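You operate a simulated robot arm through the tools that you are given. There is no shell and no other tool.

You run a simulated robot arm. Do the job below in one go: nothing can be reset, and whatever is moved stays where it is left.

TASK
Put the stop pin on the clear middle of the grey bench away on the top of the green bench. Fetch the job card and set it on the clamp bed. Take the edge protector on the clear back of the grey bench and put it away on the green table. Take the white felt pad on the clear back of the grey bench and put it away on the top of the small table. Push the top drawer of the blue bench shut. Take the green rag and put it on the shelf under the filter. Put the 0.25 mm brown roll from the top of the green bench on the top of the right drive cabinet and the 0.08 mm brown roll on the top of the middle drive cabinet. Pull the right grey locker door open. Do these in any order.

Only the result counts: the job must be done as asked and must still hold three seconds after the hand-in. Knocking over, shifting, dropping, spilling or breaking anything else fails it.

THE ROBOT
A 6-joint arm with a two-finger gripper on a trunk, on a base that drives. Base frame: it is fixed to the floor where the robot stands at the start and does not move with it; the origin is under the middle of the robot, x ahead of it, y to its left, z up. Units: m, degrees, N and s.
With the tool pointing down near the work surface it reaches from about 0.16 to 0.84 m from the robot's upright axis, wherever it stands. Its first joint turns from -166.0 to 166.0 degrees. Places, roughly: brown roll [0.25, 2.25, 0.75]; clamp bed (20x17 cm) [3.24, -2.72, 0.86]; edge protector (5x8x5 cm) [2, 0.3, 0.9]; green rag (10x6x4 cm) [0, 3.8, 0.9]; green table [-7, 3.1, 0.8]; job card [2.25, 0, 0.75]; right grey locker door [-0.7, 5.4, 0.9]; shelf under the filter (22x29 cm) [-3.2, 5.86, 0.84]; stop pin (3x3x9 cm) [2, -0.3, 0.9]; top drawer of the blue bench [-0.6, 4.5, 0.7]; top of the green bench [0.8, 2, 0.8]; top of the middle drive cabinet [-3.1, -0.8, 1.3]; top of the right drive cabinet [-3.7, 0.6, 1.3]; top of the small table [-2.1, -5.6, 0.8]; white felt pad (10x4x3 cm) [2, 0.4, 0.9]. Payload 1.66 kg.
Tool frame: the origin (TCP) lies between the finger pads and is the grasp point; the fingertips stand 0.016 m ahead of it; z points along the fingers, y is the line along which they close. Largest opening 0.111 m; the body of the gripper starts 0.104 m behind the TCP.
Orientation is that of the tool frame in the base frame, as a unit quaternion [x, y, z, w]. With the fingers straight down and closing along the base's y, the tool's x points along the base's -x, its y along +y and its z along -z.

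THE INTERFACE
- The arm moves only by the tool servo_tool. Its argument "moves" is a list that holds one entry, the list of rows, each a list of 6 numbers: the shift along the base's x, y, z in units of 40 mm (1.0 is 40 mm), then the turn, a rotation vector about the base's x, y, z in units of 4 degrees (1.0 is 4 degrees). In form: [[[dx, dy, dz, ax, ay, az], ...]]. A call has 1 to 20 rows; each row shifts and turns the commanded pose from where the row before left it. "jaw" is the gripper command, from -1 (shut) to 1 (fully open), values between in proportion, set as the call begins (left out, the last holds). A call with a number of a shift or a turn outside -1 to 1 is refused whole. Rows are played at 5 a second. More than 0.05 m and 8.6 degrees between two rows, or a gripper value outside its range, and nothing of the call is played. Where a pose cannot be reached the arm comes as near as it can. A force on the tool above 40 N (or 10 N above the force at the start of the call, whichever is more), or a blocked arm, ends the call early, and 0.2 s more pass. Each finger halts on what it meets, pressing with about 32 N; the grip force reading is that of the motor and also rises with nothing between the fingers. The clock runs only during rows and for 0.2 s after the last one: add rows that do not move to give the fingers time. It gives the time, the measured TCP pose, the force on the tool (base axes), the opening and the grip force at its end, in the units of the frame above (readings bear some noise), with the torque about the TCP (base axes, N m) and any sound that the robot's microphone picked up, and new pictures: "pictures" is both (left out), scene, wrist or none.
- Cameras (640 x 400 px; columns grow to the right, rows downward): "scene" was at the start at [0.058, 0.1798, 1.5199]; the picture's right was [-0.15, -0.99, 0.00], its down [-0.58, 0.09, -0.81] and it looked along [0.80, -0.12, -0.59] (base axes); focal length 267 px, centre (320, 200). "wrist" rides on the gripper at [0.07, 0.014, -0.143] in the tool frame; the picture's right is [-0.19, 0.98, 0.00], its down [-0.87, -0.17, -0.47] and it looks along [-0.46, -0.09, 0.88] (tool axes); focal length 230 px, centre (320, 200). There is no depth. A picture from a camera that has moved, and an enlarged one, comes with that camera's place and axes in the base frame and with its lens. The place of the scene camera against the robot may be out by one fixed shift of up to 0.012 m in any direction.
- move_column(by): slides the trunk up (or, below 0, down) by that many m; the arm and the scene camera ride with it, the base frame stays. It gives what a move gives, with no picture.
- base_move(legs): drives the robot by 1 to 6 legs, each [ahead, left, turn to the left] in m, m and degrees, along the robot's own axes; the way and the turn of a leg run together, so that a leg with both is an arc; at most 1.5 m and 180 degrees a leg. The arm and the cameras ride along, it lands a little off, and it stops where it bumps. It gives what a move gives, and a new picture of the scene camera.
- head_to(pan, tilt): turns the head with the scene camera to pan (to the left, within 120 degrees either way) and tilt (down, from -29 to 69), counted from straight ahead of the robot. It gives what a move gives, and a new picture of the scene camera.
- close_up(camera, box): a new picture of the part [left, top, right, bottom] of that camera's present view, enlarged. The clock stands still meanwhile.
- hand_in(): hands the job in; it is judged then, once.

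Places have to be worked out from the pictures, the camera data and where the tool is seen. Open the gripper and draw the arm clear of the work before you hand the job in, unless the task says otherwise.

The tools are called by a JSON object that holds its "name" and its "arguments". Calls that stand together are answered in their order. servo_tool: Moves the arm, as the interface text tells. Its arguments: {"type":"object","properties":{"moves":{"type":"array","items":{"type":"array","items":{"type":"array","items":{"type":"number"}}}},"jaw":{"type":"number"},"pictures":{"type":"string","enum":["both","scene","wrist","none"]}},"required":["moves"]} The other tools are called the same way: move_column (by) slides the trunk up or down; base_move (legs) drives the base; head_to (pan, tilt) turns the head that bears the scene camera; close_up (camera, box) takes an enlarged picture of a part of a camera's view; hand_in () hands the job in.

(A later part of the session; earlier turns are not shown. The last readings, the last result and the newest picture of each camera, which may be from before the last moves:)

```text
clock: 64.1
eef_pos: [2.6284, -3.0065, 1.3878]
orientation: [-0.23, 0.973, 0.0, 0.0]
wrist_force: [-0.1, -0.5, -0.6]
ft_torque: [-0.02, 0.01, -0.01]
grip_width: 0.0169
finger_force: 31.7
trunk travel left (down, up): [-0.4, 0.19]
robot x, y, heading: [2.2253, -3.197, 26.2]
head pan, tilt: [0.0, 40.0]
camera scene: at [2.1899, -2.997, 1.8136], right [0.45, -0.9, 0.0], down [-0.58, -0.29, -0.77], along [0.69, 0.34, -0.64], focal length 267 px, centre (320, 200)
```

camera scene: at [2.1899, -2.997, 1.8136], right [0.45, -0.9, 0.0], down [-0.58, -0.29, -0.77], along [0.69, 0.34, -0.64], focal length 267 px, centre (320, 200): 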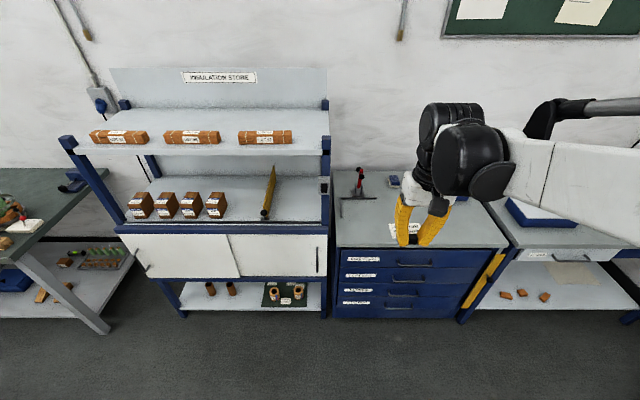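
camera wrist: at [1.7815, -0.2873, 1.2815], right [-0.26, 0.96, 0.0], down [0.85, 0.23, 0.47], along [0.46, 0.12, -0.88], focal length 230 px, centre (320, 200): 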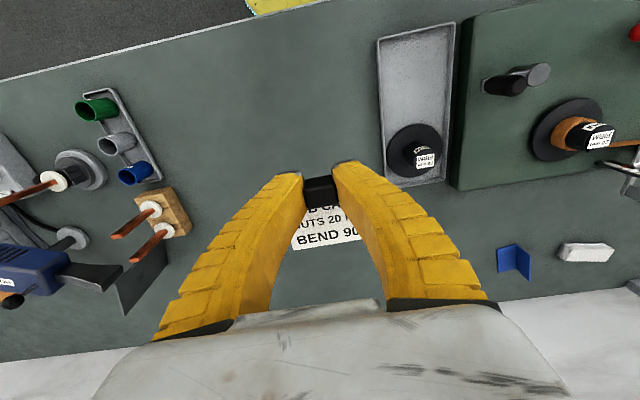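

The clamp bed should be around pixel (362, 208), by the red-handled clamp. I enlarge it.

{"name": "close_up", "arguments": {"camera": "scene", "box": [316, 155, 444, 235]}}

{"name": "close_up", "arguments": {"camera": "wrist", "box": [0, 0, 640, 400]}}

```text
5.00 times, centred on (380, 195) of scene
camera zoom: at [2.1899, -2.997, 1.8136], right [0.45, -0.9, 0.0], down [-0.58, -0.29, -0.77], along [0.69, 0.34, -0.64], focal length 1334 px, centre (20, 225)
```

zoom: 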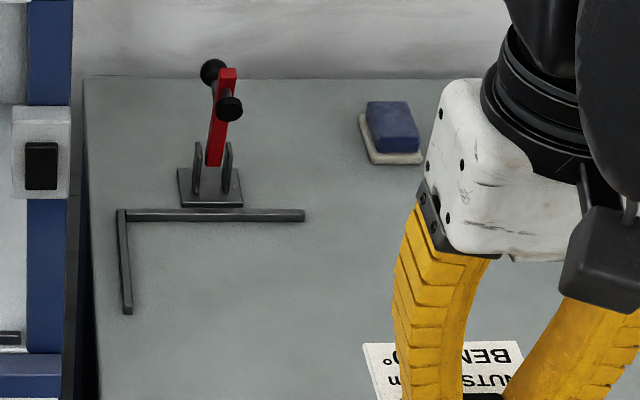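

```text
1.00 times, centred on (320, 200) of wrist (not enlarged: the box is as wide or as high as the picture)
camera zoom: at [2.5597, -3.0241, 1.5314], right [-0.27, 0.96, 0.0], down [0.85, 0.24, 0.47], along [0.45, 0.13, -0.88], focal length 230 px, centre (320, 200)
```

zoom: 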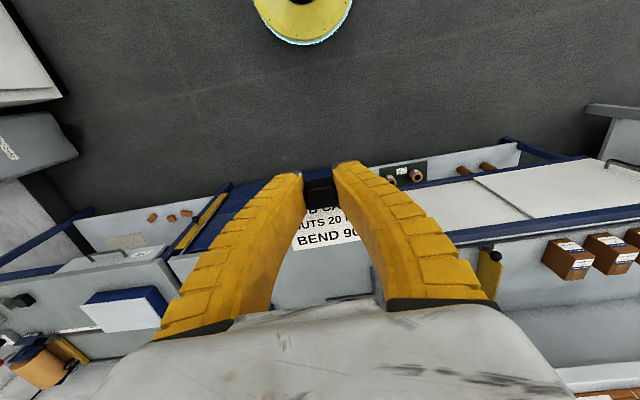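

The bed is the area inside the L-shaped stop, centre about (3.245, -2.716), consistent with the given place. I drive ahead 0.33 m, extend over it, then lower the trunk.

{"name": "base_move", "arguments": {"legs": [[0.33, 0, 0]]}}

```text
clock: 66.3
eef_pos: [2.925, -2.8558, 1.3882]
orientation: [-0.23, 0.973, 0.0, 0.0]
wrist_force: [1.0, 0.5, -0.4]
ft_torque: [-0.02, 0.04, 0.0]
grip_width: 0.0166
finger_force: 32.4
trunk travel left (down, up): [-0.4, 0.19]
robot x, y, heading: [2.5241, -3.0493, 26.9]
head pan, tilt: [0.0, 40.0]
camera scene: at [2.4861, -2.8483, 1.8136], right [0.45, -0.89, 0.0], down [-0.57, -0.29, -0.77], along [0.68, 0.34, -0.64], focal length 267 px, centre (320, 200)
```

scene: 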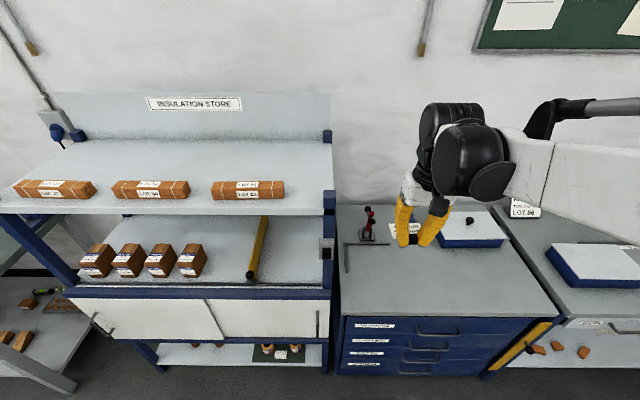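

I re-measure the L-stop from this nearer view.

{"name": "close_up", "arguments": {"camera": "scene", "box": [330, 195, 426, 255]}}

{"name": "close_up", "arguments": {"camera": "scene", "box": [330, 230, 426, 290]}}

```text
6.67 times, centred on (378, 225) of scene
camera zoom: at [2.4861, -2.8483, 1.8136], right [0.45, -0.89, 0.0], down [-0.57, -0.29, -0.77], along [0.68, 0.34, -0.64], focal length 1779 px, centre (-67, 33)
```

zoom: 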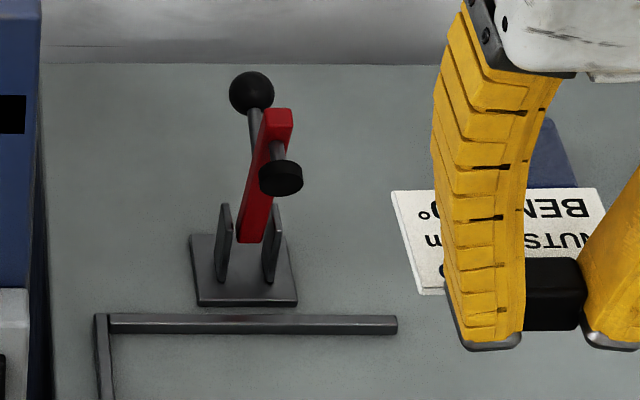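

```text
6.67 times, centred on (378, 260) of scene
camera zoom: at [2.4861, -2.8483, 1.8136], right [0.45, -0.89, 0.0], down [-0.57, -0.29, -0.77], along [0.68, 0.34, -0.64], focal length 1779 px, centre (-67, -200)
```

zoom: 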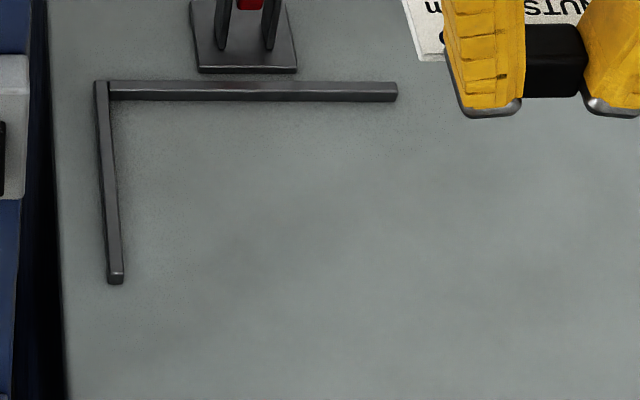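

Second view agrees: bed centre ≈ (3.246, -2.710). TCP target (card extends 3 cm ahead of the grip) is (3.221, -2.723). I extend there at height, then lower the trunk.

{"name": "servo_tool", "arguments": {"moves": [[[0.822, 0.37, 0, 0, 0, 0], [0.822, 0.37, 0, 0, 0, 0], [0.822, 0.37, 0, 0, 0, 0], [0.822, 0.37, 0, 0, 0, 0], [0.822, 0.37, 0, 0, 0, 0], [0.822, 0.37, 0, 0, 0, 0], [0.822, 0.37, 0, 0, 0, 0], [0.822, 0.37, 0, 0, 0, 0], [0.822, 0.37, 0, 0, 0, 0]]], "pictures": "none"}}

{"name": "move_column", "arguments": {"by": -0.25}}

{"name": "servo_tool", "arguments": {"moves": [[[0, 0, -0.9, 0, 0, 0], [0, 0, -0.9, 0, 0, 0], [0, 0, -0.9, 0, 0, 0], [0, 0, -0.9, 0, 0, 0]]]}}

```text
clock: 68.3
eef_pos: [3.2235, -2.7211, 1.3867]
orientation: [-0.231, 0.973, -0.001, -0.001]
wrist_force: [-0.2, 0.3, 0.2]
ft_torque: [0.01, 0.08, 0.01]
grip_width: 0.016
finger_force: 32.1
trunk travel left (down, up): [-0.4, 0.19]
robot x, y, heading: [2.5208, -3.052, 26.9]
head pan, tilt: [0.0, 40.0]
```

```text
clock: 70.9
eef_pos: [3.2217, -2.7218, 1.1386]
orientation: [-0.231, 0.973, 0.0, 0.0]
wrist_force: [0.9, 0.3, 0.3]
ft_torque: [0.0, 0.0, 0.0]
grip_width: 0.016
finger_force: 32.2
trunk travel left (down, up): [-0.15, 0.44]
robot x, y, heading: [2.5251, -3.0513, 26.5]
head pan, tilt: [0.0, 40.0]
```

```text
clock: 71.9
eef_pos: [3.2227, -2.7193, 0.9937]
orientation: [-0.231, 0.973, 0.0, 0.001]
wrist_force: [-0.1, -0.1, -0.9]
ft_torque: [-0.01, 0.0, 0.01]
grip_width: 0.0162
finger_force: 31.8
trunk travel left (down, up): [-0.15, 0.44]
robot x, y, heading: [2.5226, -3.0453, 26.7]
head pan, tilt: [0.0, 40.0]
camera scene: at [2.4855, -2.8486, 1.5635], right [0.45, -0.89, 0.0], down [-0.57, -0.29, -0.77], along [0.68, 0.34, -0.64], focal length 267 px, centre (320, 200)
camera wrist: at [3.1525, -2.739, 1.1376], right [-0.27, 0.96, 0.0], down [0.85, 0.24, 0.47], along [0.45, 0.13, -0.88], focal length 230 px, centre (320, 200)
```

scene: 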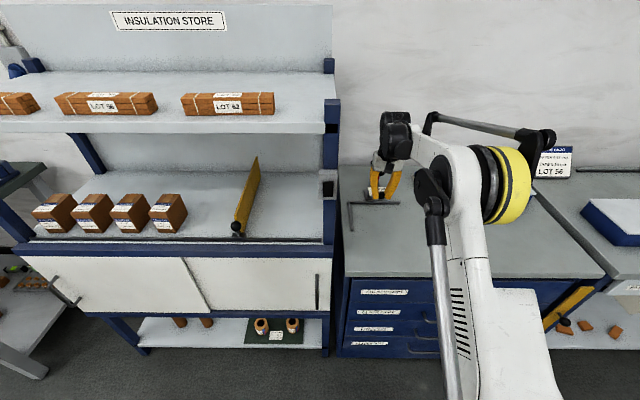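
wrist: 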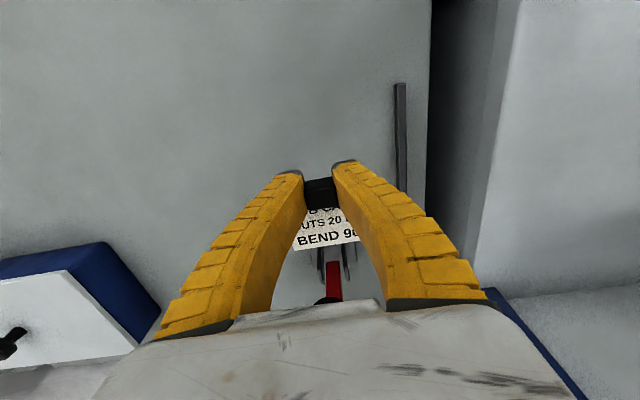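

Positioned over the bed. I descend toward the surface, slowing near contact.

{"name": "servo_tool", "arguments": {"moves": [[[0, 0, -0.8, 0, 0, 0], [0, 0, -0.8, 0, 0, 0], [0, 0, -0.7, 0, 0, 0], [0, 0, 0, 0, 0, 0]]], "pictures": "wrist"}}

{"name": "servo_tool", "arguments": {"moves": [[[0, 0, -0.1, 0, 0, 0], [0, 0, -0.1, 0, 0, 0], [0, 0, 0, 0, 0, 0]]], "pictures": "none"}}

```text
clock: 72.9
eef_pos: [3.2213, -2.7219, 0.9025]
orientation: [-0.231, 0.973, 0.001, 0.0]
wrist_force: [-0.3, -0.4, -0.7]
ft_torque: [0.03, 0.03, 0.0]
grip_width: 0.0157
finger_force: 32.2
trunk travel left (down, up): [-0.15, 0.44]
robot x, y, heading: [2.522, -3.0528, 27.0]
head pan, tilt: [0.0, 40.0]
camera wrist: at [3.152, -2.7413, 1.045], right [-0.27, 0.96, 0.0], down [0.85, 0.24, 0.47], along [0.45, 0.13, -0.88], focal length 230 px, centre (320, 200)
```

wrist: 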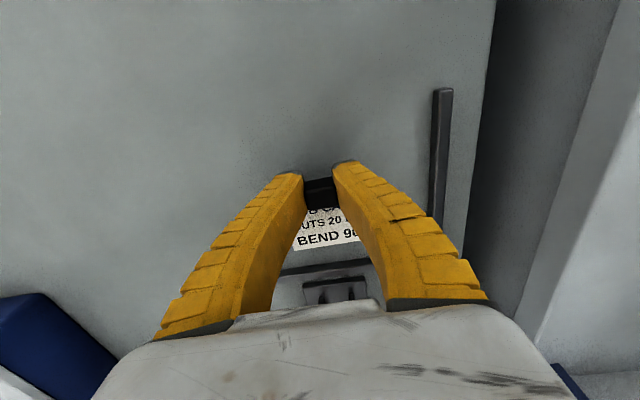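

```text
clock: 73.7
eef_pos: [3.221, -2.7217, 0.8936]
orientation: [-0.231, 0.973, 0.0, 0.0]
wrist_force: [0.2, -0.5, -1.2]
ft_torque: [0.01, 0.0, -0.02]
grip_width: 0.0157
finger_force: 31.5
trunk travel left (down, up): [-0.15, 0.44]
robot x, y, heading: [2.5212, -3.0501, 26.7]
head pan, tilt: [0.0, 40.0]
```

No contact yet at 0.894. I continue in 4 mm steps.

{"name": "servo_tool", "arguments": {"moves": [[[0, 0, -0.1, 0, 0, 0], [0, 0, -0.1, 0, 0, 0], [0, 0, 0, 0, 0, 0]]], "pictures": "none"}}

{"name": "servo_tool", "arguments": {"moves": [[[0, 0, -0.1, 0, 0, 0], [0, 0, 0, 0, 0, 0]]], "pictures": "none"}}

{"name": "servo_tool", "arguments": {"moves": [[[0, 0, -0.1, 0, 0, 0], [0, 0, 0, 0, 0, 0]]], "pictures": "wrist"}}

```text
clock: 74.5
eef_pos: [3.2207, -2.7218, 0.8857]
orientation: [-0.231, 0.973, 0.0, 0.0]
wrist_force: [0.2, 0.2, 0.2]
ft_torque: [-0.02, 0.03, 0.0]
grip_width: 0.0159
finger_force: 31.7
trunk travel left (down, up): [-0.15, 0.44]
robot x, y, heading: [2.5201, -3.0529, 26.6]
head pan, tilt: [0.0, 40.0]
```

```text
clock: 75.1
eef_pos: [3.2209, -2.723, 0.8821]
orientation: [-0.231, 0.973, 0.0, 0.0]
wrist_force: [-0.2, -0.8, -1.3]
ft_torque: [0.01, -0.01, 0.0]
grip_width: 0.0161
finger_force: 32.4
trunk travel left (down, up): [-0.15, 0.44]
robot x, y, heading: [2.5206, -3.0502, 26.8]
head pan, tilt: [0.0, 40.0]
```

```text
clock: 75.7
eef_pos: [3.2196, -2.7215, 0.879]
orientation: [-0.232, 0.973, 0.0, 0.001]
wrist_force: [1.4, 1.1, 6.7]
ft_torque: [0.22, -0.43, 0.04]
grip_width: 0.0177
finger_force: 32.0
trunk travel left (down, up): [-0.15, 0.44]
robot x, y, heading: [2.5179, -3.0536, 26.5]
head pan, tilt: [0.0, 40.0]
camera wrist: at [3.151, -2.7417, 1.0224], right [-0.27, 0.96, 0.0], down [0.85, 0.24, 0.47], along [0.46, 0.13, -0.88], focal length 230 px, centre (320, 200)
```

wrist: 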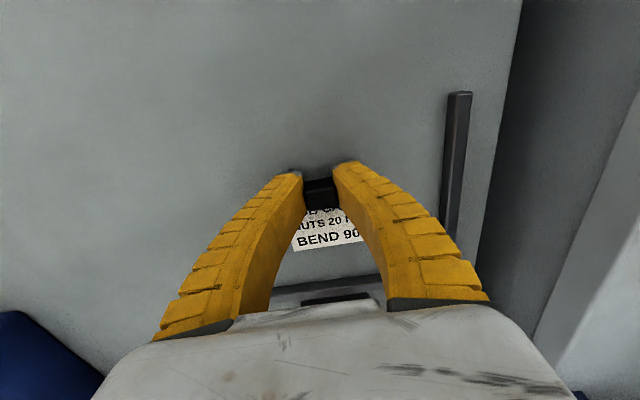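

Contact at z 0.879 (6.7 N). I release and rise.

{"name": "servo_tool", "arguments": {"moves": [[[0, 0, 0, 0, 0, 0], [0, 0, 0, 0, 0, 0], [0, 0, 0, 0, 0, 0], [0, 0, 0.5, 0, 0, 0], [0, 0, 0.8, 0, 0, 0], [0, 0, 0.8, 0, 0, 0], [0, 0, 0.8, 0, 0, 0]]], "jaw": 0.1}}

```text
clock: 77.3
eef_pos: [3.221, -2.7234, 0.9962]
orientation: [-0.23, 0.973, 0.001, 0.0]
wrist_force: [0.4, 0.5, 0.6]
ft_torque: [0.04, 0.0, 0.04]
grip_width: 0.0629
finger_force: 1.0
trunk travel left (down, up): [-0.15, 0.44]
robot x, y, heading: [2.522, -3.0491, 26.5]
head pan, tilt: [0.0, 40.0]
camera scene: at [2.4849, -2.8488, 1.5636], right [0.45, -0.89, 0.0], down [-0.57, -0.29, -0.77], along [0.68, 0.34, -0.64], focal length 267 px, centre (320, 200)
camera wrist: at [3.1519, -2.7422, 1.1381], right [-0.27, 0.96, 0.0], down [0.85, 0.24, 0.47], along [0.45, 0.13, -0.88], focal length 230 px, centre (320, 200)
```

scene: 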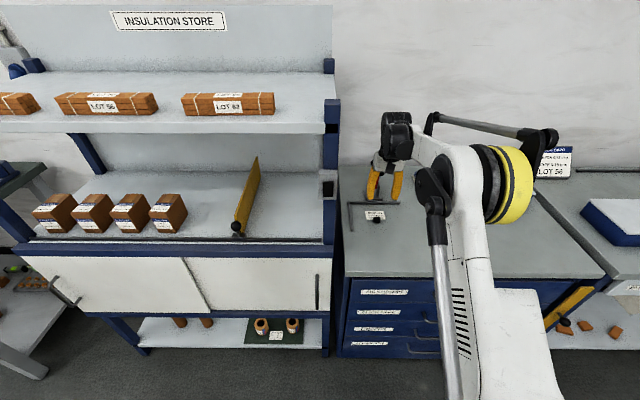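
wrist: 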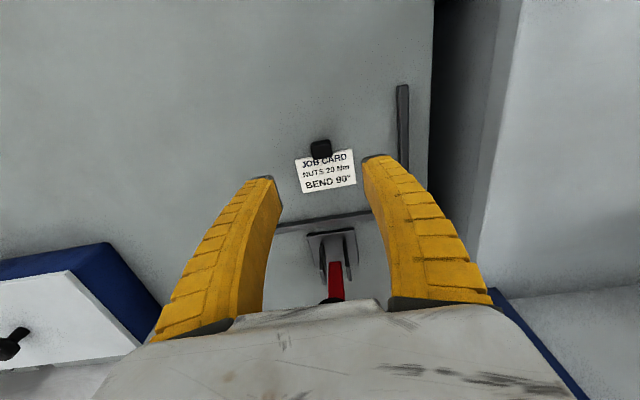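

The card lies flat inside the L-stop. I raise and retract the arm, then drive back toward the stop pin.

{"name": "servo_tool", "arguments": {"moves": [[[0, 0, 1, 0, 0, 0], [0, 0, 1, 0, 0, 0], [0, 0, 1, 0, 0, 0], [0, 0, 1, 0, 0, 0], [-0.87, -0.44, 0, 0, 0, 0], [-0.87, -0.44, 0, 0, 0, 0], [-0.87, -0.44, 0, 0, 0, 0], [-0.87, -0.44, 0, 0, 0, 0], [-0.87, -0.44, 0, 0, 0, 0], [-0.87, -0.44, 0, 0, 0, 0], [-0.87, -0.44, 0, 0, 0, 0], [-0.87, -0.44, 0, 0, 0, 0], [-0.87, -0.44, 0, 0, 0, 0]]], "pictures": "none"}}

{"name": "close_up", "arguments": {"camera": "scene", "box": [316, 170, 444, 250]}}

{"name": "base_move", "arguments": {"legs": [[-0.5, 0, 0], [0, 1.4, 0], [0, 1.4, 0]]}}

```text
clock: 80.1
eef_pos: [2.9068, -2.8819, 1.1534]
orientation: [-0.23, 0.973, 0.0, 0.0]
wrist_force: [-0.6, 0.0, 0.2]
ft_torque: [0.04, -0.03, 0.0]
grip_width: 0.0634
finger_force: 1.1
trunk travel left (down, up): [-0.15, 0.44]
robot x, y, heading: [2.5226, -3.0543, 26.8]
head pan, tilt: [0.0, 40.0]
```

```text
5.00 times, centred on (380, 210) of scene
camera zoom: at [2.4842, -2.8492, 1.5637], right [0.45, -0.89, 0.0], down [-0.57, -0.29, -0.77], along [0.69, 0.34, -0.64], focal length 1334 px, centre (20, 150)
```

zoom: 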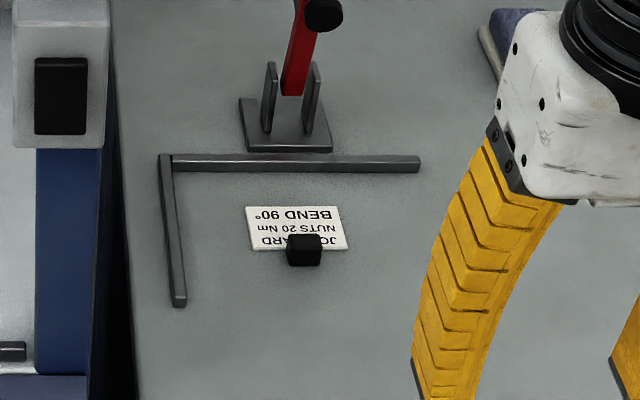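

```text
clock: 85.1
eef_pos: [2.3707, -2.9246, 1.1518]
orientation: [-0.233, 0.972, 0.0, 0.0]
wrist_force: [0.2, -0.2, 1.1]
ft_torque: [0.01, -0.01, 0.01]
grip_width: 0.063
finger_force: 1.2
trunk travel left (down, up): [-0.15, 0.44]
robot x, y, heading: [1.9832, -3.096, 27.1]
head pan, tilt: [0.0, 40.0]
stopped in leg 2: the robot was blocked; the commanded pose is now the measured one
camera scene: at [1.9469, -2.8928, 1.5636], right [0.45, -0.89, 0.0], down [-0.57, -0.29, -0.77], along [0.68, 0.35, -0.64], focal length 267 px, centre (320, 200)
```

scene: 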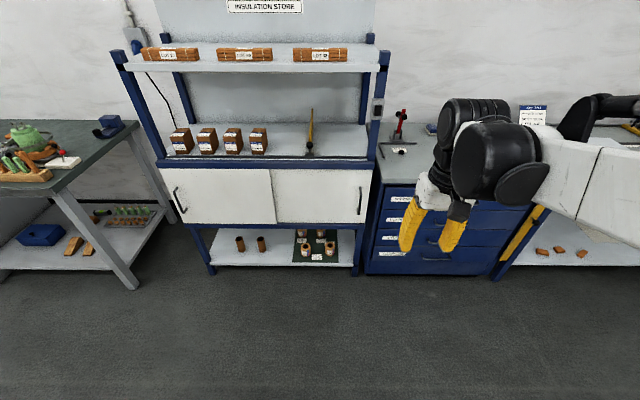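

The card sits well on the bed. The base was blocked moving left, 0.17 m further from the wall than the way I came. I look left and back for the obstacle.

{"name": "head_to", "arguments": {"pan": 90, "tilt": 40}}

{"name": "head_to", "arguments": {"pan": 120, "tilt": 45}}

{"name": "head_to", "arguments": {"pan": -110, "tilt": 30}}

```text
clock: 86.8
eef_pos: [2.3697, -2.924, 1.1523]
orientation: [-0.232, 0.973, 0.0, 0.0]
wrist_force: [-0.6, 0.1, 0.0]
ft_torque: [-0.02, 0.0, -0.02]
grip_width: 0.0629
finger_force: 1.0
trunk travel left (down, up): [-0.15, 0.44]
robot x, y, heading: [1.9805, -3.094, 27.1]
head pan, tilt: [90.0, 40.0]
camera scene: at [1.8327, -2.8554, 1.5636], right [0.89, 0.45, 0.0], down [0.29, -0.57, -0.77], along [-0.35, 0.68, -0.64], focal length 267 px, centre (320, 200)
```

scene: 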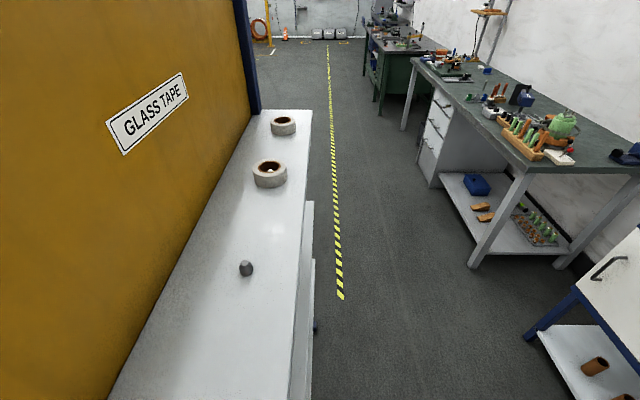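

```text
clock: 87.7
eef_pos: [2.3704, -2.9264, 1.1516]
orientation: [-0.233, 0.973, 0.0, 0.0]
wrist_force: [0.0, -0.2, 1.0]
ft_torque: [-0.01, 0.0, 0.01]
grip_width: 0.0632
finger_force: 1.4
trunk travel left (down, up): [-0.15, 0.44]
robot x, y, heading: [1.9832, -3.0974, 26.7]
head pan, tilt: [120.0, 45.0]
camera scene: at [1.803, -2.8867, 1.5563], right [0.55, 0.84, 0.0], down [0.59, -0.39, -0.71], along [-0.59, 0.39, -0.71], focal length 267 px, centre (320, 200)
```

scene: 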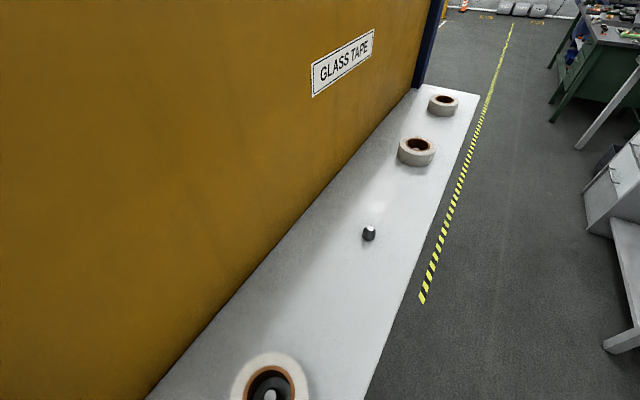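

```text
clock: 91.0
eef_pos: [2.3702, -2.925, 1.153]
orientation: [-0.233, 0.973, 0.0, 0.0]
wrist_force: [-0.6, -0.1, -0.1]
ft_torque: [0.0, 0.01, -0.01]
grip_width: 0.0633
finger_force: 1.4
trunk travel left (down, up): [-0.15, 0.44]
robot x, y, heading: [1.9862, -3.094, 26.8]
head pan, tilt: [-110.0, 30.0]
camera scene: at [1.8821, -3.021, 1.5789], right [-0.99, -0.12, 0.0], down [-0.06, 0.5, -0.87], along [0.1, -0.86, -0.5], focal length 267 px, centre (320, 200)
```

scene: 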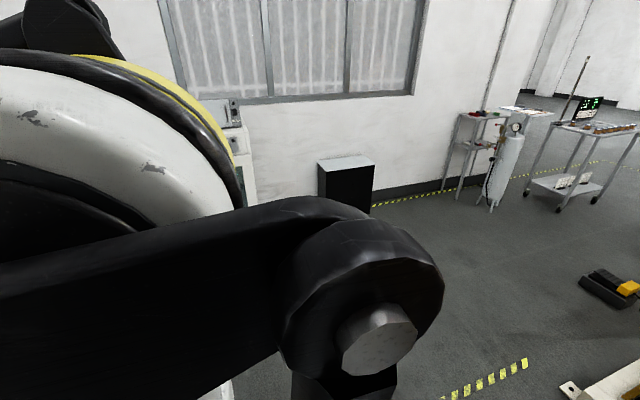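

I had bumped the "GLASS TAPE" cabinet's shelf behind me. I move ahead 0.22 m first, then left along the free corridor.

{"name": "base_move", "arguments": {"legs": [[0.22, -0.03, 0], [0, 1.4, 0], [0, 1.1, 0]]}}

{"name": "head_to", "arguments": {"pan": 0, "tilt": 45}}

```text
clock: 104.3
eef_pos: [1.504, -0.6528, 1.1528]
orientation: [-0.225, 0.974, -0.001, 0.0]
wrist_force: [0.7, 0.1, -0.5]
ft_torque: [-0.01, -0.01, 0.02]
grip_width: 0.0631
finger_force: 1.2
trunk travel left (down, up): [-0.15, 0.44]
robot x, y, heading: [1.1166, -0.8187, 26.1]
head pan, tilt: [-110.0, 30.0]
camera scene: at [1.0149, -0.7428, 1.5789], right [-0.99, -0.11, 0.0], down [-0.05, 0.5, -0.87], along [0.09, -0.86, -0.5], focal length 267 px, centre (320, 200)
```

scene: 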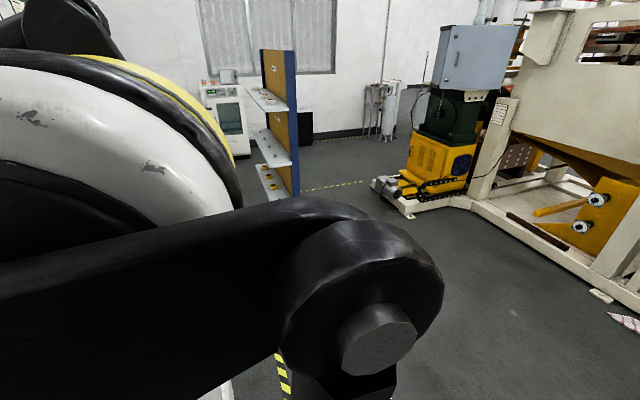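

```text
clock: 106.2
eef_pos: [1.5056, -0.6526, 1.1533]
orientation: [-0.226, 0.974, -0.001, -0.001]
wrist_force: [0.9, -0.8, -0.1]
ft_torque: [-0.04, -0.03, 0.01]
grip_width: 0.0632
finger_force: 1.4
trunk travel left (down, up): [-0.15, 0.44]
robot x, y, heading: [1.1134, -0.8186, 26.5]
head pan, tilt: [0.0, 45.0]
camera scene: at [1.0783, -0.6173, 1.5563], right [0.44, -0.9, 0.0], down [-0.63, -0.31, -0.71], along [0.63, 0.31, -0.71], focal length 267 px, centre (320, 200)
```

scene: 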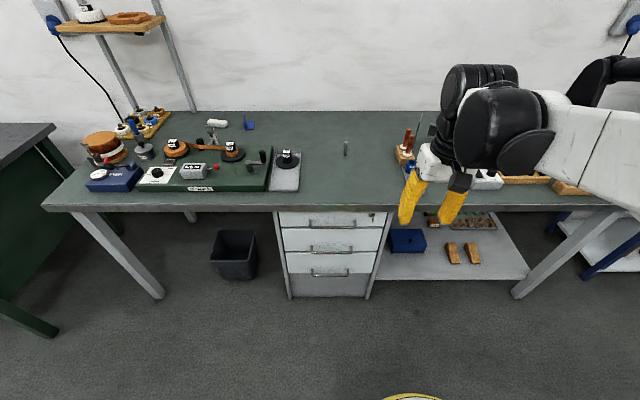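

The pin is about 1.04 m ahead. I approach by 0.40 m and shift slightly left.

{"name": "base_move", "arguments": {"legs": [[0.4, 0.08, 0]]}}

{"name": "close_up", "arguments": {"camera": "wrist", "box": [200, 120, 520, 320]}}

{"name": "close_up", "arguments": {"camera": "scene", "box": [310, 150, 470, 250]}}

```text
clock: 108.7
eef_pos: [1.8238, -0.4013, 1.1529]
orientation: [-0.229, 0.973, -0.001, 0.0]
wrist_force: [-0.2, 0.5, -0.2]
ft_torque: [-0.03, 0.02, 0.0]
grip_width: 0.0631
finger_force: 1.2
trunk travel left (down, up): [-0.15, 0.44]
robot x, y, heading: [1.4389, -0.5723, 26.7]
head pan, tilt: [0.0, 45.0]
camera scene: at [1.3983, -0.3692, 1.5563], right [0.45, -0.9, 0.0], down [-0.63, -0.32, -0.71], along [0.63, 0.32, -0.71], focal length 267 px, centre (320, 200)
```

scene: 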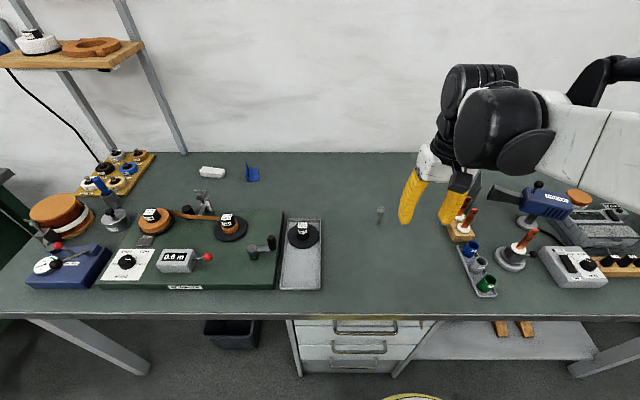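

```text
2.00 times, centred on (360, 220) of wrist
camera zoom: at [1.7549, -0.4208, 1.2962], right [-0.27, 0.96, 0.0], down [0.85, 0.24, 0.47], along [0.46, 0.13, -0.88], focal length 460 px, centre (240, 160)
```

zoom: 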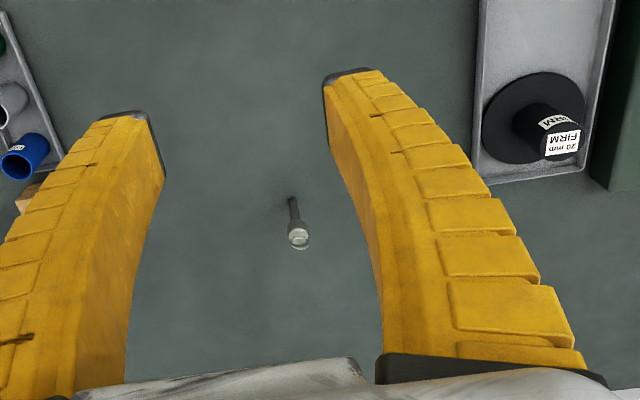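

```text
4.00 times, centred on (390, 200) of scene
camera zoom: at [1.3983, -0.3692, 1.5563], right [0.45, -0.9, 0.0], down [-0.63, -0.32, -0.71], along [0.63, 0.32, -0.71], focal length 1067 px, centre (40, 200)
```

zoom: 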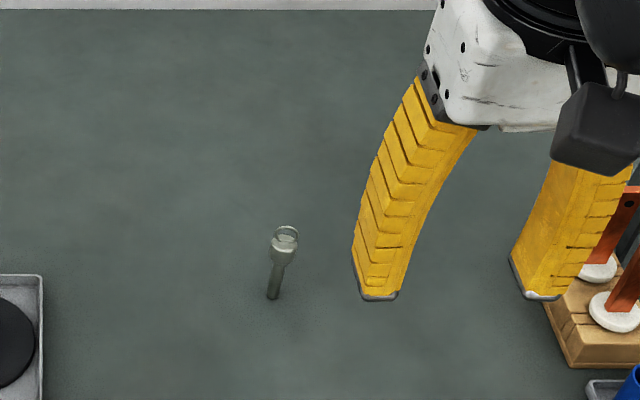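

The pin's base is at (2.012, -0.288), vertical, head top at about z 0.93. I move over it at z≈1.05.

{"name": "servo_tool", "arguments": {"moves": [[[0.78, 0.47, -0.42, 0, 0, 0], [0.78, 0.47, -0.42, 0, 0, 0], [0.78, 0.47, -0.42, 0, 0, 0], [0.78, 0.47, -0.42, 0, 0, 0], [0.78, 0.47, -0.42, 0, 0, 0], [0.78, 0.47, -0.42, 0, 0, 0], [0, 0, 0, 0, 0, 0]]], "jaw": 0.1, "pictures": "wrist"}}

{"name": "close_up", "arguments": {"camera": "wrist", "box": [240, 120, 400, 220]}}

{"name": "close_up", "arguments": {"camera": "scene", "box": [340, 170, 436, 230]}}

```text
clock: 110.3
eef_pos: [2.0117, -0.2896, 1.0507]
orientation: [-0.228, 0.974, 0.0, 0.0]
wrist_force: [-0.3, 0.2, 0.4]
ft_torque: [-0.02, 0.0, 0.0]
grip_width: 0.0631
finger_force: 1.6
trunk travel left (down, up): [-0.15, 0.44]
robot x, y, heading: [1.4371, -0.5717, 26.4]
head pan, tilt: [0.0, 45.0]
camera wrist: at [1.9431, -0.3082, 1.1951], right [-0.27, 0.96, 0.0], down [0.85, 0.24, 0.47], along [0.46, 0.13, -0.88], focal length 230 px, centre (320, 200)
```

wrist: 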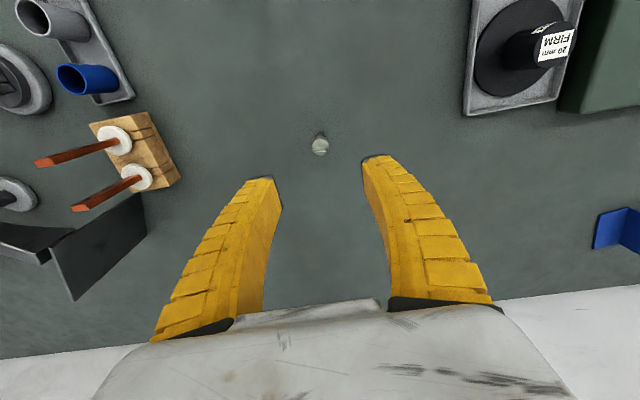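

```text
4.00 times, centred on (320, 170) of wrist
camera zoom: at [1.9431, -0.3082, 1.1951], right [-0.27, 0.96, 0.0], down [0.85, 0.24, 0.47], along [0.46, 0.13, -0.88], focal length 920 px, centre (320, 320)
```

zoom: 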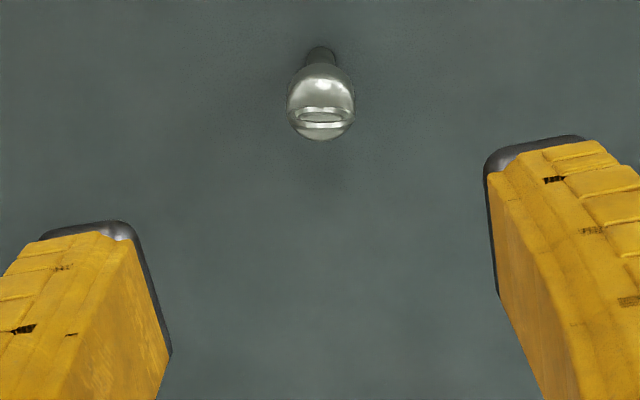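

```text
6.67 times, centred on (388, 200) of scene
camera zoom: at [1.3977, -0.3696, 1.5564], right [0.45, -0.9, 0.0], down [-0.63, -0.32, -0.71], along [0.63, 0.32, -0.71], focal length 1779 px, centre (-133, 200)
```

zoom: 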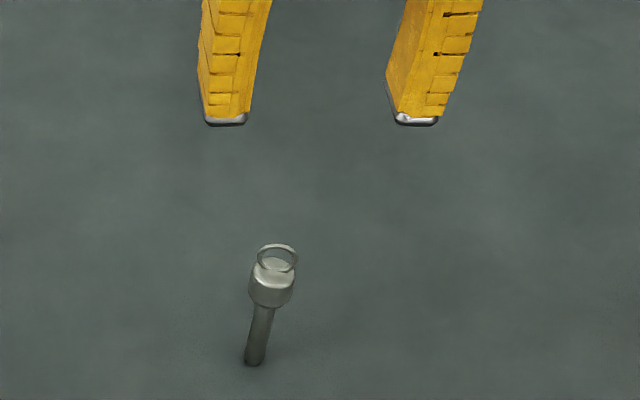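

Alignment is good: the head lies on the tool axis. I descend to z 0.915 at the pin's head.

{"name": "servo_tool", "arguments": {"moves": [[[0, 0, -0.7, 0, 0, 0], [0, 0, -0.7, 0, 0, 0], [0, 0, -0.7, 0, 0, 0], [0, 0, -0.7, 0, 0, 0], [0, 0, -0.58, 0, 0, 0], [0, 0, 0, 0, 0, 0]]], "pictures": "wrist"}}

{"name": "close_up", "arguments": {"camera": "scene", "box": [340, 170, 436, 230]}}

{"name": "close_up", "arguments": {"camera": "wrist", "box": [240, 130, 400, 230]}}

```text
clock: 111.7
eef_pos: [2.0097, -0.2887, 0.9154]
orientation: [-0.229, 0.974, 0.0, 0.001]
wrist_force: [-0.6, 0.0, 0.7]
ft_torque: [0.0, -0.01, 0.02]
grip_width: 0.0628
finger_force: 1.6
trunk travel left (down, up): [-0.15, 0.44]
robot x, y, heading: [1.4376, -0.5688, 26.5]
head pan, tilt: [0.0, 45.0]
camera wrist: at [1.941, -0.308, 1.0596], right [-0.27, 0.96, 0.0], down [0.85, 0.24, 0.47], along [0.46, 0.13, -0.88], focal length 230 px, centre (320, 200)
```

wrist: 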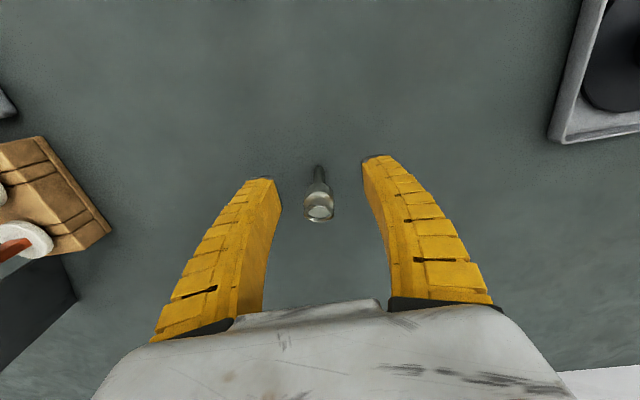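

```text
6.67 times, centred on (388, 200) of scene
camera zoom: at [1.3978, -0.3695, 1.5564], right [0.45, -0.9, 0.0], down [-0.63, -0.32, -0.71], along [0.63, 0.32, -0.71], focal length 1779 px, centre (-133, 200)
```

zoom: 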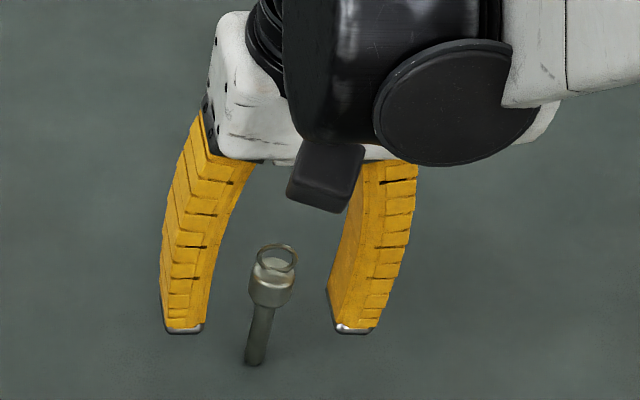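

```text
4.00 times, centred on (320, 180) of wrist
camera zoom: at [1.941, -0.308, 1.0596], right [-0.27, 0.96, 0.0], down [0.85, 0.24, 0.47], along [0.46, 0.13, -0.88], focal length 920 px, centre (320, 280)
```

zoom: 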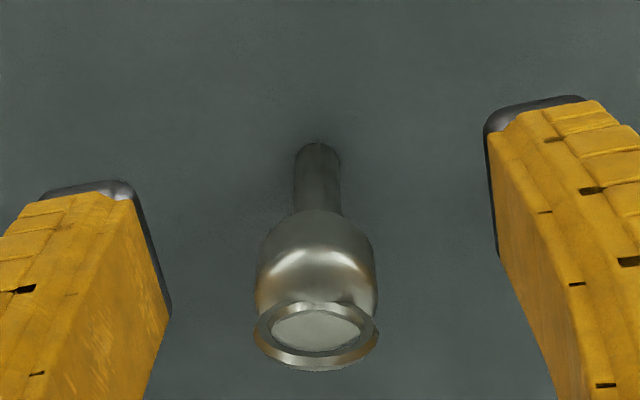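

The pin head is centred between the pads. I first close to about 28 mm, then fully.

{"name": "servo_tool", "arguments": {"moves": [[[0, 0, 0, 0, 0, 0], [0, 0, 0, 0, 0, 0]]], "jaw": -0.5, "pictures": "none"}}

{"name": "close_up", "arguments": {"camera": "scene", "box": [340, 170, 436, 230]}}

{"name": "servo_tool", "arguments": {"moves": [[[0, 0, 0, 0, 0, 0], [0, 0, 0, 0, 0, 0], [0, 0, 0, 0, 0, 0]]], "jaw": -1, "pictures": "wrist"}}

{"name": "close_up", "arguments": {"camera": "scene", "box": [340, 170, 436, 230]}}

```text
clock: 112.3
eef_pos: [2.0118, -0.2899, 0.9164]
orientation: [-0.228, 0.974, 0.0, 0.0]
wrist_force: [0.8, -0.7, -0.1]
ft_torque: [-0.01, -0.04, 0.05]
grip_width: 0.0305
finger_force: 1.7
trunk travel left (down, up): [-0.15, 0.44]
robot x, y, heading: [1.4359, -0.5656, 26.6]
head pan, tilt: [0.0, 45.0]
```

```text
6.67 times, centred on (388, 200) of scene
camera zoom: at [1.3978, -0.3695, 1.5563], right [0.45, -0.9, 0.0], down [-0.63, -0.32, -0.71], along [0.63, 0.32, -0.71], focal length 1779 px, centre (-133, 200)
```

zoom: 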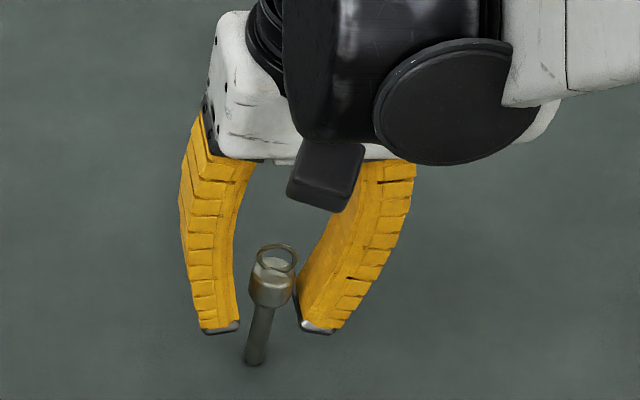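

```text
clock: 113.1
eef_pos: [2.0099, -0.29, 0.9176]
orientation: [-0.229, 0.973, 0.0, 0.001]
wrist_force: [2.7, 0.7, 7.3]
ft_torque: [0.05, -0.21, 0.0]
grip_width: 0.0157
finger_force: 31.9
trunk travel left (down, up): [-0.15, 0.44]
robot x, y, heading: [1.4361, -0.5731, 26.3]
head pan, tilt: [0.0, 45.0]
camera wrist: at [1.9409, -0.3081, 1.0601], right [-0.27, 0.96, 0.0], down [0.85, 0.24, 0.47], along [0.46, 0.13, -0.88], focal length 230 px, centre (320, 200)
```

wrist: 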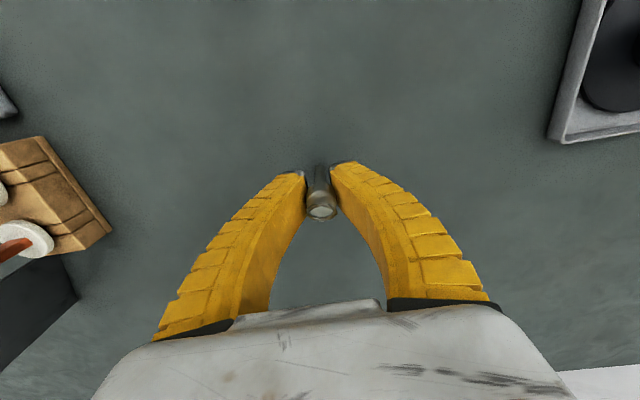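

```text
6.67 times, centred on (388, 200) of scene
camera zoom: at [1.3975, -0.3698, 1.5564], right [0.45, -0.9, 0.0], down [-0.63, -0.32, -0.71], along [0.63, 0.32, -0.71], focal length 1779 px, centre (-133, 200)
```

zoom: 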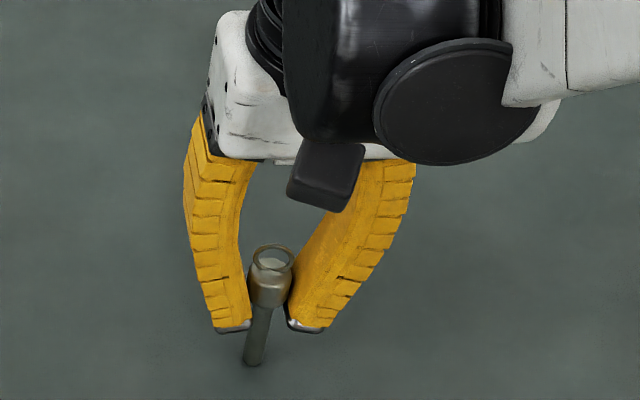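

Pin gripped. I lift it and check that it holds.

{"name": "servo_tool", "arguments": {"moves": [[[0, 0, 0.3, 0, 0, 0], [0, 0, 0.7, 0, 0, 0], [0, 0, 1, 0, 0, 0], [0, 0, 1, 0, 0, 0], [0, 0, 1, 0, 0, 0], [0, 0, 1, 0, 0, 0]]]}}

{"name": "close_up", "arguments": {"camera": "scene", "box": [340, 130, 436, 190]}}

{"name": "close_up", "arguments": {"camera": "wrist", "box": [240, 130, 400, 230]}}

```text
clock: 114.5
eef_pos: [2.01, -0.2885, 1.1165]
orientation: [-0.229, 0.973, 0.0, 0.0]
wrist_force: [0.3, 0.6, -0.6]
ft_torque: [0.02, 0.02, 0.0]
grip_width: 0.0115
finger_force: 31.4
trunk travel left (down, up): [-0.15, 0.44]
robot x, y, heading: [1.434, -0.5712, 26.2]
head pan, tilt: [0.0, 45.0]
camera scene: at [1.3975, -0.3697, 1.5564], right [0.45, -0.9, 0.0], down [-0.63, -0.32, -0.71], along [0.63, 0.32, -0.71], focal length 267 px, centre (320, 200)
camera wrist: at [1.9416, -0.3071, 1.2608], right [-0.27, 0.96, 0.0], down [0.85, 0.24, 0.47], along [0.46, 0.13, -0.88], focal length 230 px, centre (320, 200)
```

scene: 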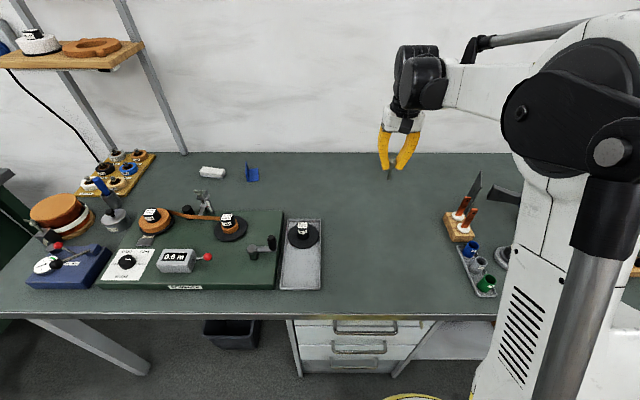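
wrist: 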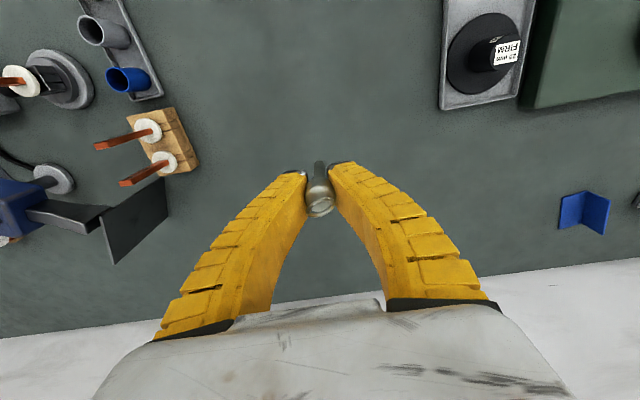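

```text
6.67 times, centred on (388, 160) of scene
camera zoom: at [1.3975, -0.3697, 1.5564], right [0.45, -0.9, 0.0], down [-0.63, -0.32, -0.71], along [0.63, 0.32, -0.71], focal length 1779 px, centre (-133, 467)
```

zoom: 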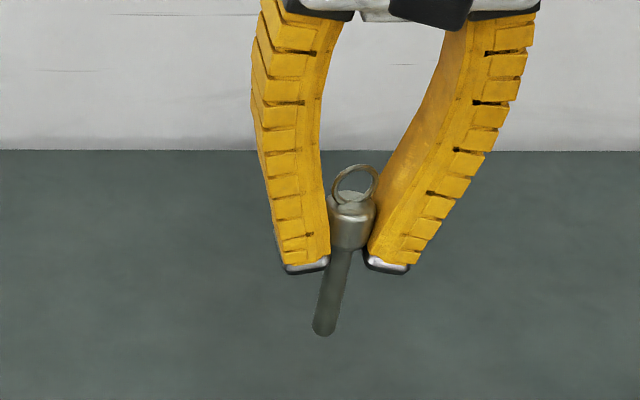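

```text
4.00 times, centred on (320, 180) of wrist
camera zoom: at [1.9416, -0.3071, 1.2608], right [-0.27, 0.96, 0.0], down [0.85, 0.24, 0.47], along [0.46, 0.13, -0.88], focal length 920 px, centre (320, 280)
```

zoom: 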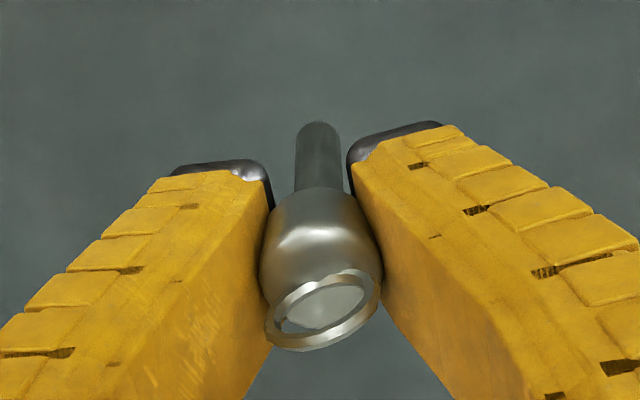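

The pin is held; its bottom hangs about 0.058 below the TCP. I retract the arm, back away, and drive left to the right end of the green bench.

{"name": "servo_tool", "arguments": {"moves": [[[-0.85, -0.42, 0.2, 0, 0, 0], [-0.85, -0.42, 0.2, 0, 0, 0], [-0.85, -0.42, 0.2, 0, 0, 0], [-0.85, -0.42, 0.2, 0, 0, 0], [-0.85, -0.42, 0.2, 0, 0, 0], [-0.85, -0.42, 0, 0, 0, 0]]], "pictures": "none"}}

{"name": "base_move", "arguments": {"legs": [[-0.45, 0, 0], [0, 1.4, 0]]}}

{"name": "head_to", "arguments": {"pan": 15, "tilt": 40}}

```text
clock: 115.9
eef_pos: [1.8062, -0.3908, 1.1572]
orientation: [-0.229, 0.973, 0.0, 0.0]
wrist_force: [-0.3, -0.2, -0.4]
ft_torque: [0.03, 0.0, 0.02]
grip_width: 0.0111
finger_force: 31.9
trunk travel left (down, up): [-0.15, 0.44]
robot x, y, heading: [1.4408, -0.5717, 26.5]
head pan, tilt: [0.0, 45.0]
```

```text
clock: 125.2
eef_pos: [0.791, 0.6677, 1.1568]
orientation: [-0.217, 0.976, 0.0, 0.0]
wrist_force: [0.3, 0.0, -1.0]
ft_torque: [0.02, -0.05, -0.01]
grip_width: 0.0113
finger_force: 31.8
trunk travel left (down, up): [-0.15, 0.44]
robot x, y, heading: [0.4181, 0.4945, 25.4]
head pan, tilt: [0.0, 45.0]
camera scene: at [0.3818, 0.6975, 1.5563], right [0.43, -0.9, 0.0], down [-0.64, -0.3, -0.71], along [0.64, 0.3, -0.71], focal length 267 px, centre (320, 200)
```

scene: 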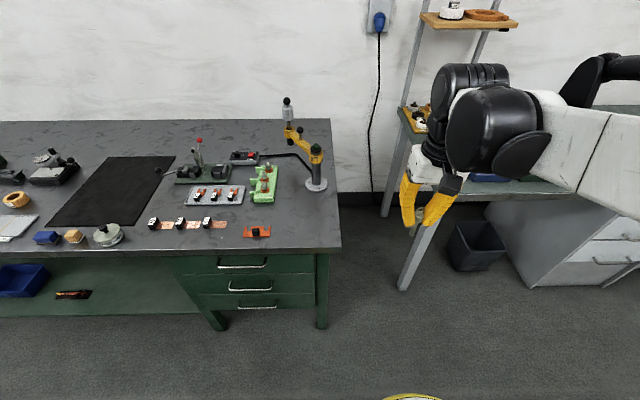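

```text
clock: 126.0
eef_pos: [0.7915, 0.667, 1.156]
orientation: [-0.218, 0.976, -0.001, -0.001]
wrist_force: [0.8, -0.1, 0.1]
ft_torque: [0.01, 0.01, 0.03]
grip_width: 0.0112
finger_force: 31.9
trunk travel left (down, up): [-0.15, 0.44]
robot x, y, heading: [0.417, 0.4951, 25.3]
head pan, tilt: [15.0, 40.0]
camera scene: at [0.3733, 0.7176, 1.5636], right [0.65, -0.76, 0.0], down [-0.49, -0.41, -0.77], along [0.59, 0.49, -0.64], focal length 267 px, centre (320, 200)
```

scene: 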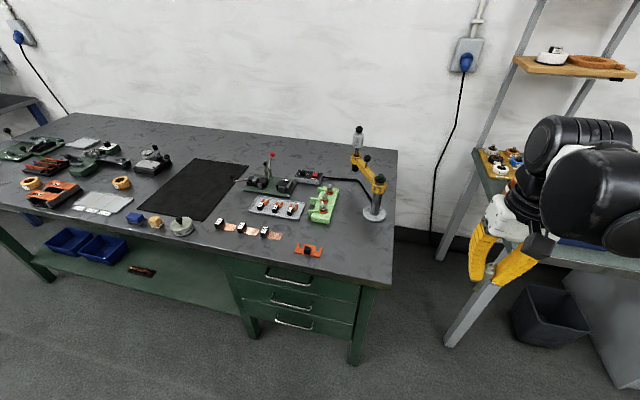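

The green bench top is at about z 0.82. A clear spot is near its front-right corner at about (0.906, 1.026). I shift the base 0.25 m left to line up.

{"name": "base_move", "arguments": {"legs": [[0, 0.25, 1]]}}

{"name": "head_to", "arguments": {"pan": 0, "tilt": 48}}

```text
clock: 127.8
eef_pos: [0.6772, 0.9033, 1.1559]
orientation: [-0.228, 0.974, -0.001, 0.0]
wrist_force: [0.1, 1.1, -0.8]
ft_torque: [-0.03, 0.0, 0.03]
grip_width: 0.0112
finger_force: 31.8
trunk travel left (down, up): [-0.15, 0.44]
robot x, y, heading: [0.3088, 0.7232, 26.3]
head pan, tilt: [15.0, 40.0]
camera scene: at [0.2596, 0.9429, 1.5635], right [0.66, -0.75, 0.0], down [-0.48, -0.43, -0.77], along [0.57, 0.51, -0.64], focal length 267 px, centre (320, 200)
```

scene: 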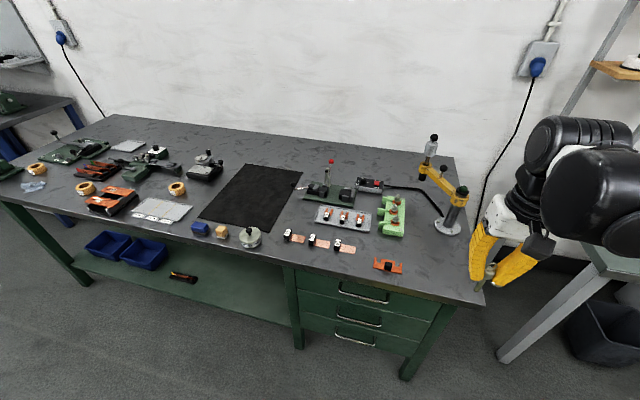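

```text
clock: 128.6
eef_pos: [0.6782, 0.9001, 1.1573]
orientation: [-0.228, 0.974, -0.001, 0.0]
wrist_force: [0.8, -0.4, -1.1]
ft_torque: [0.01, -0.02, 0.01]
grip_width: 0.0108
finger_force: 32.1
trunk travel left (down, up): [-0.15, 0.44]
robot x, y, heading: [0.3092, 0.7207, 26.5]
head pan, tilt: [0.0, 48.0]
camera scene: at [0.2667, 0.9211, 1.5522], right [0.44, -0.9, 0.0], down [-0.67, -0.33, -0.67], along [0.6, 0.3, -0.74], focal length 267 px, centre (320, 200)
```

scene: 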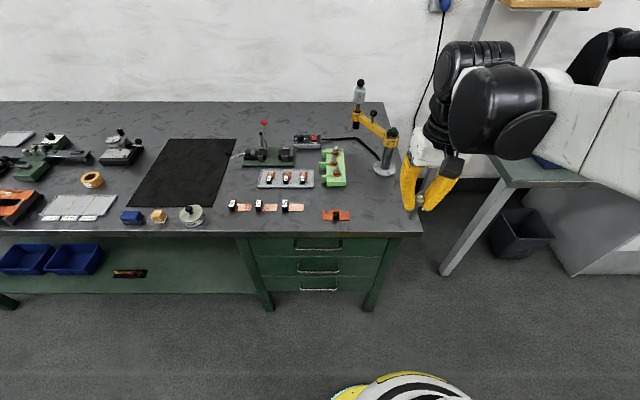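

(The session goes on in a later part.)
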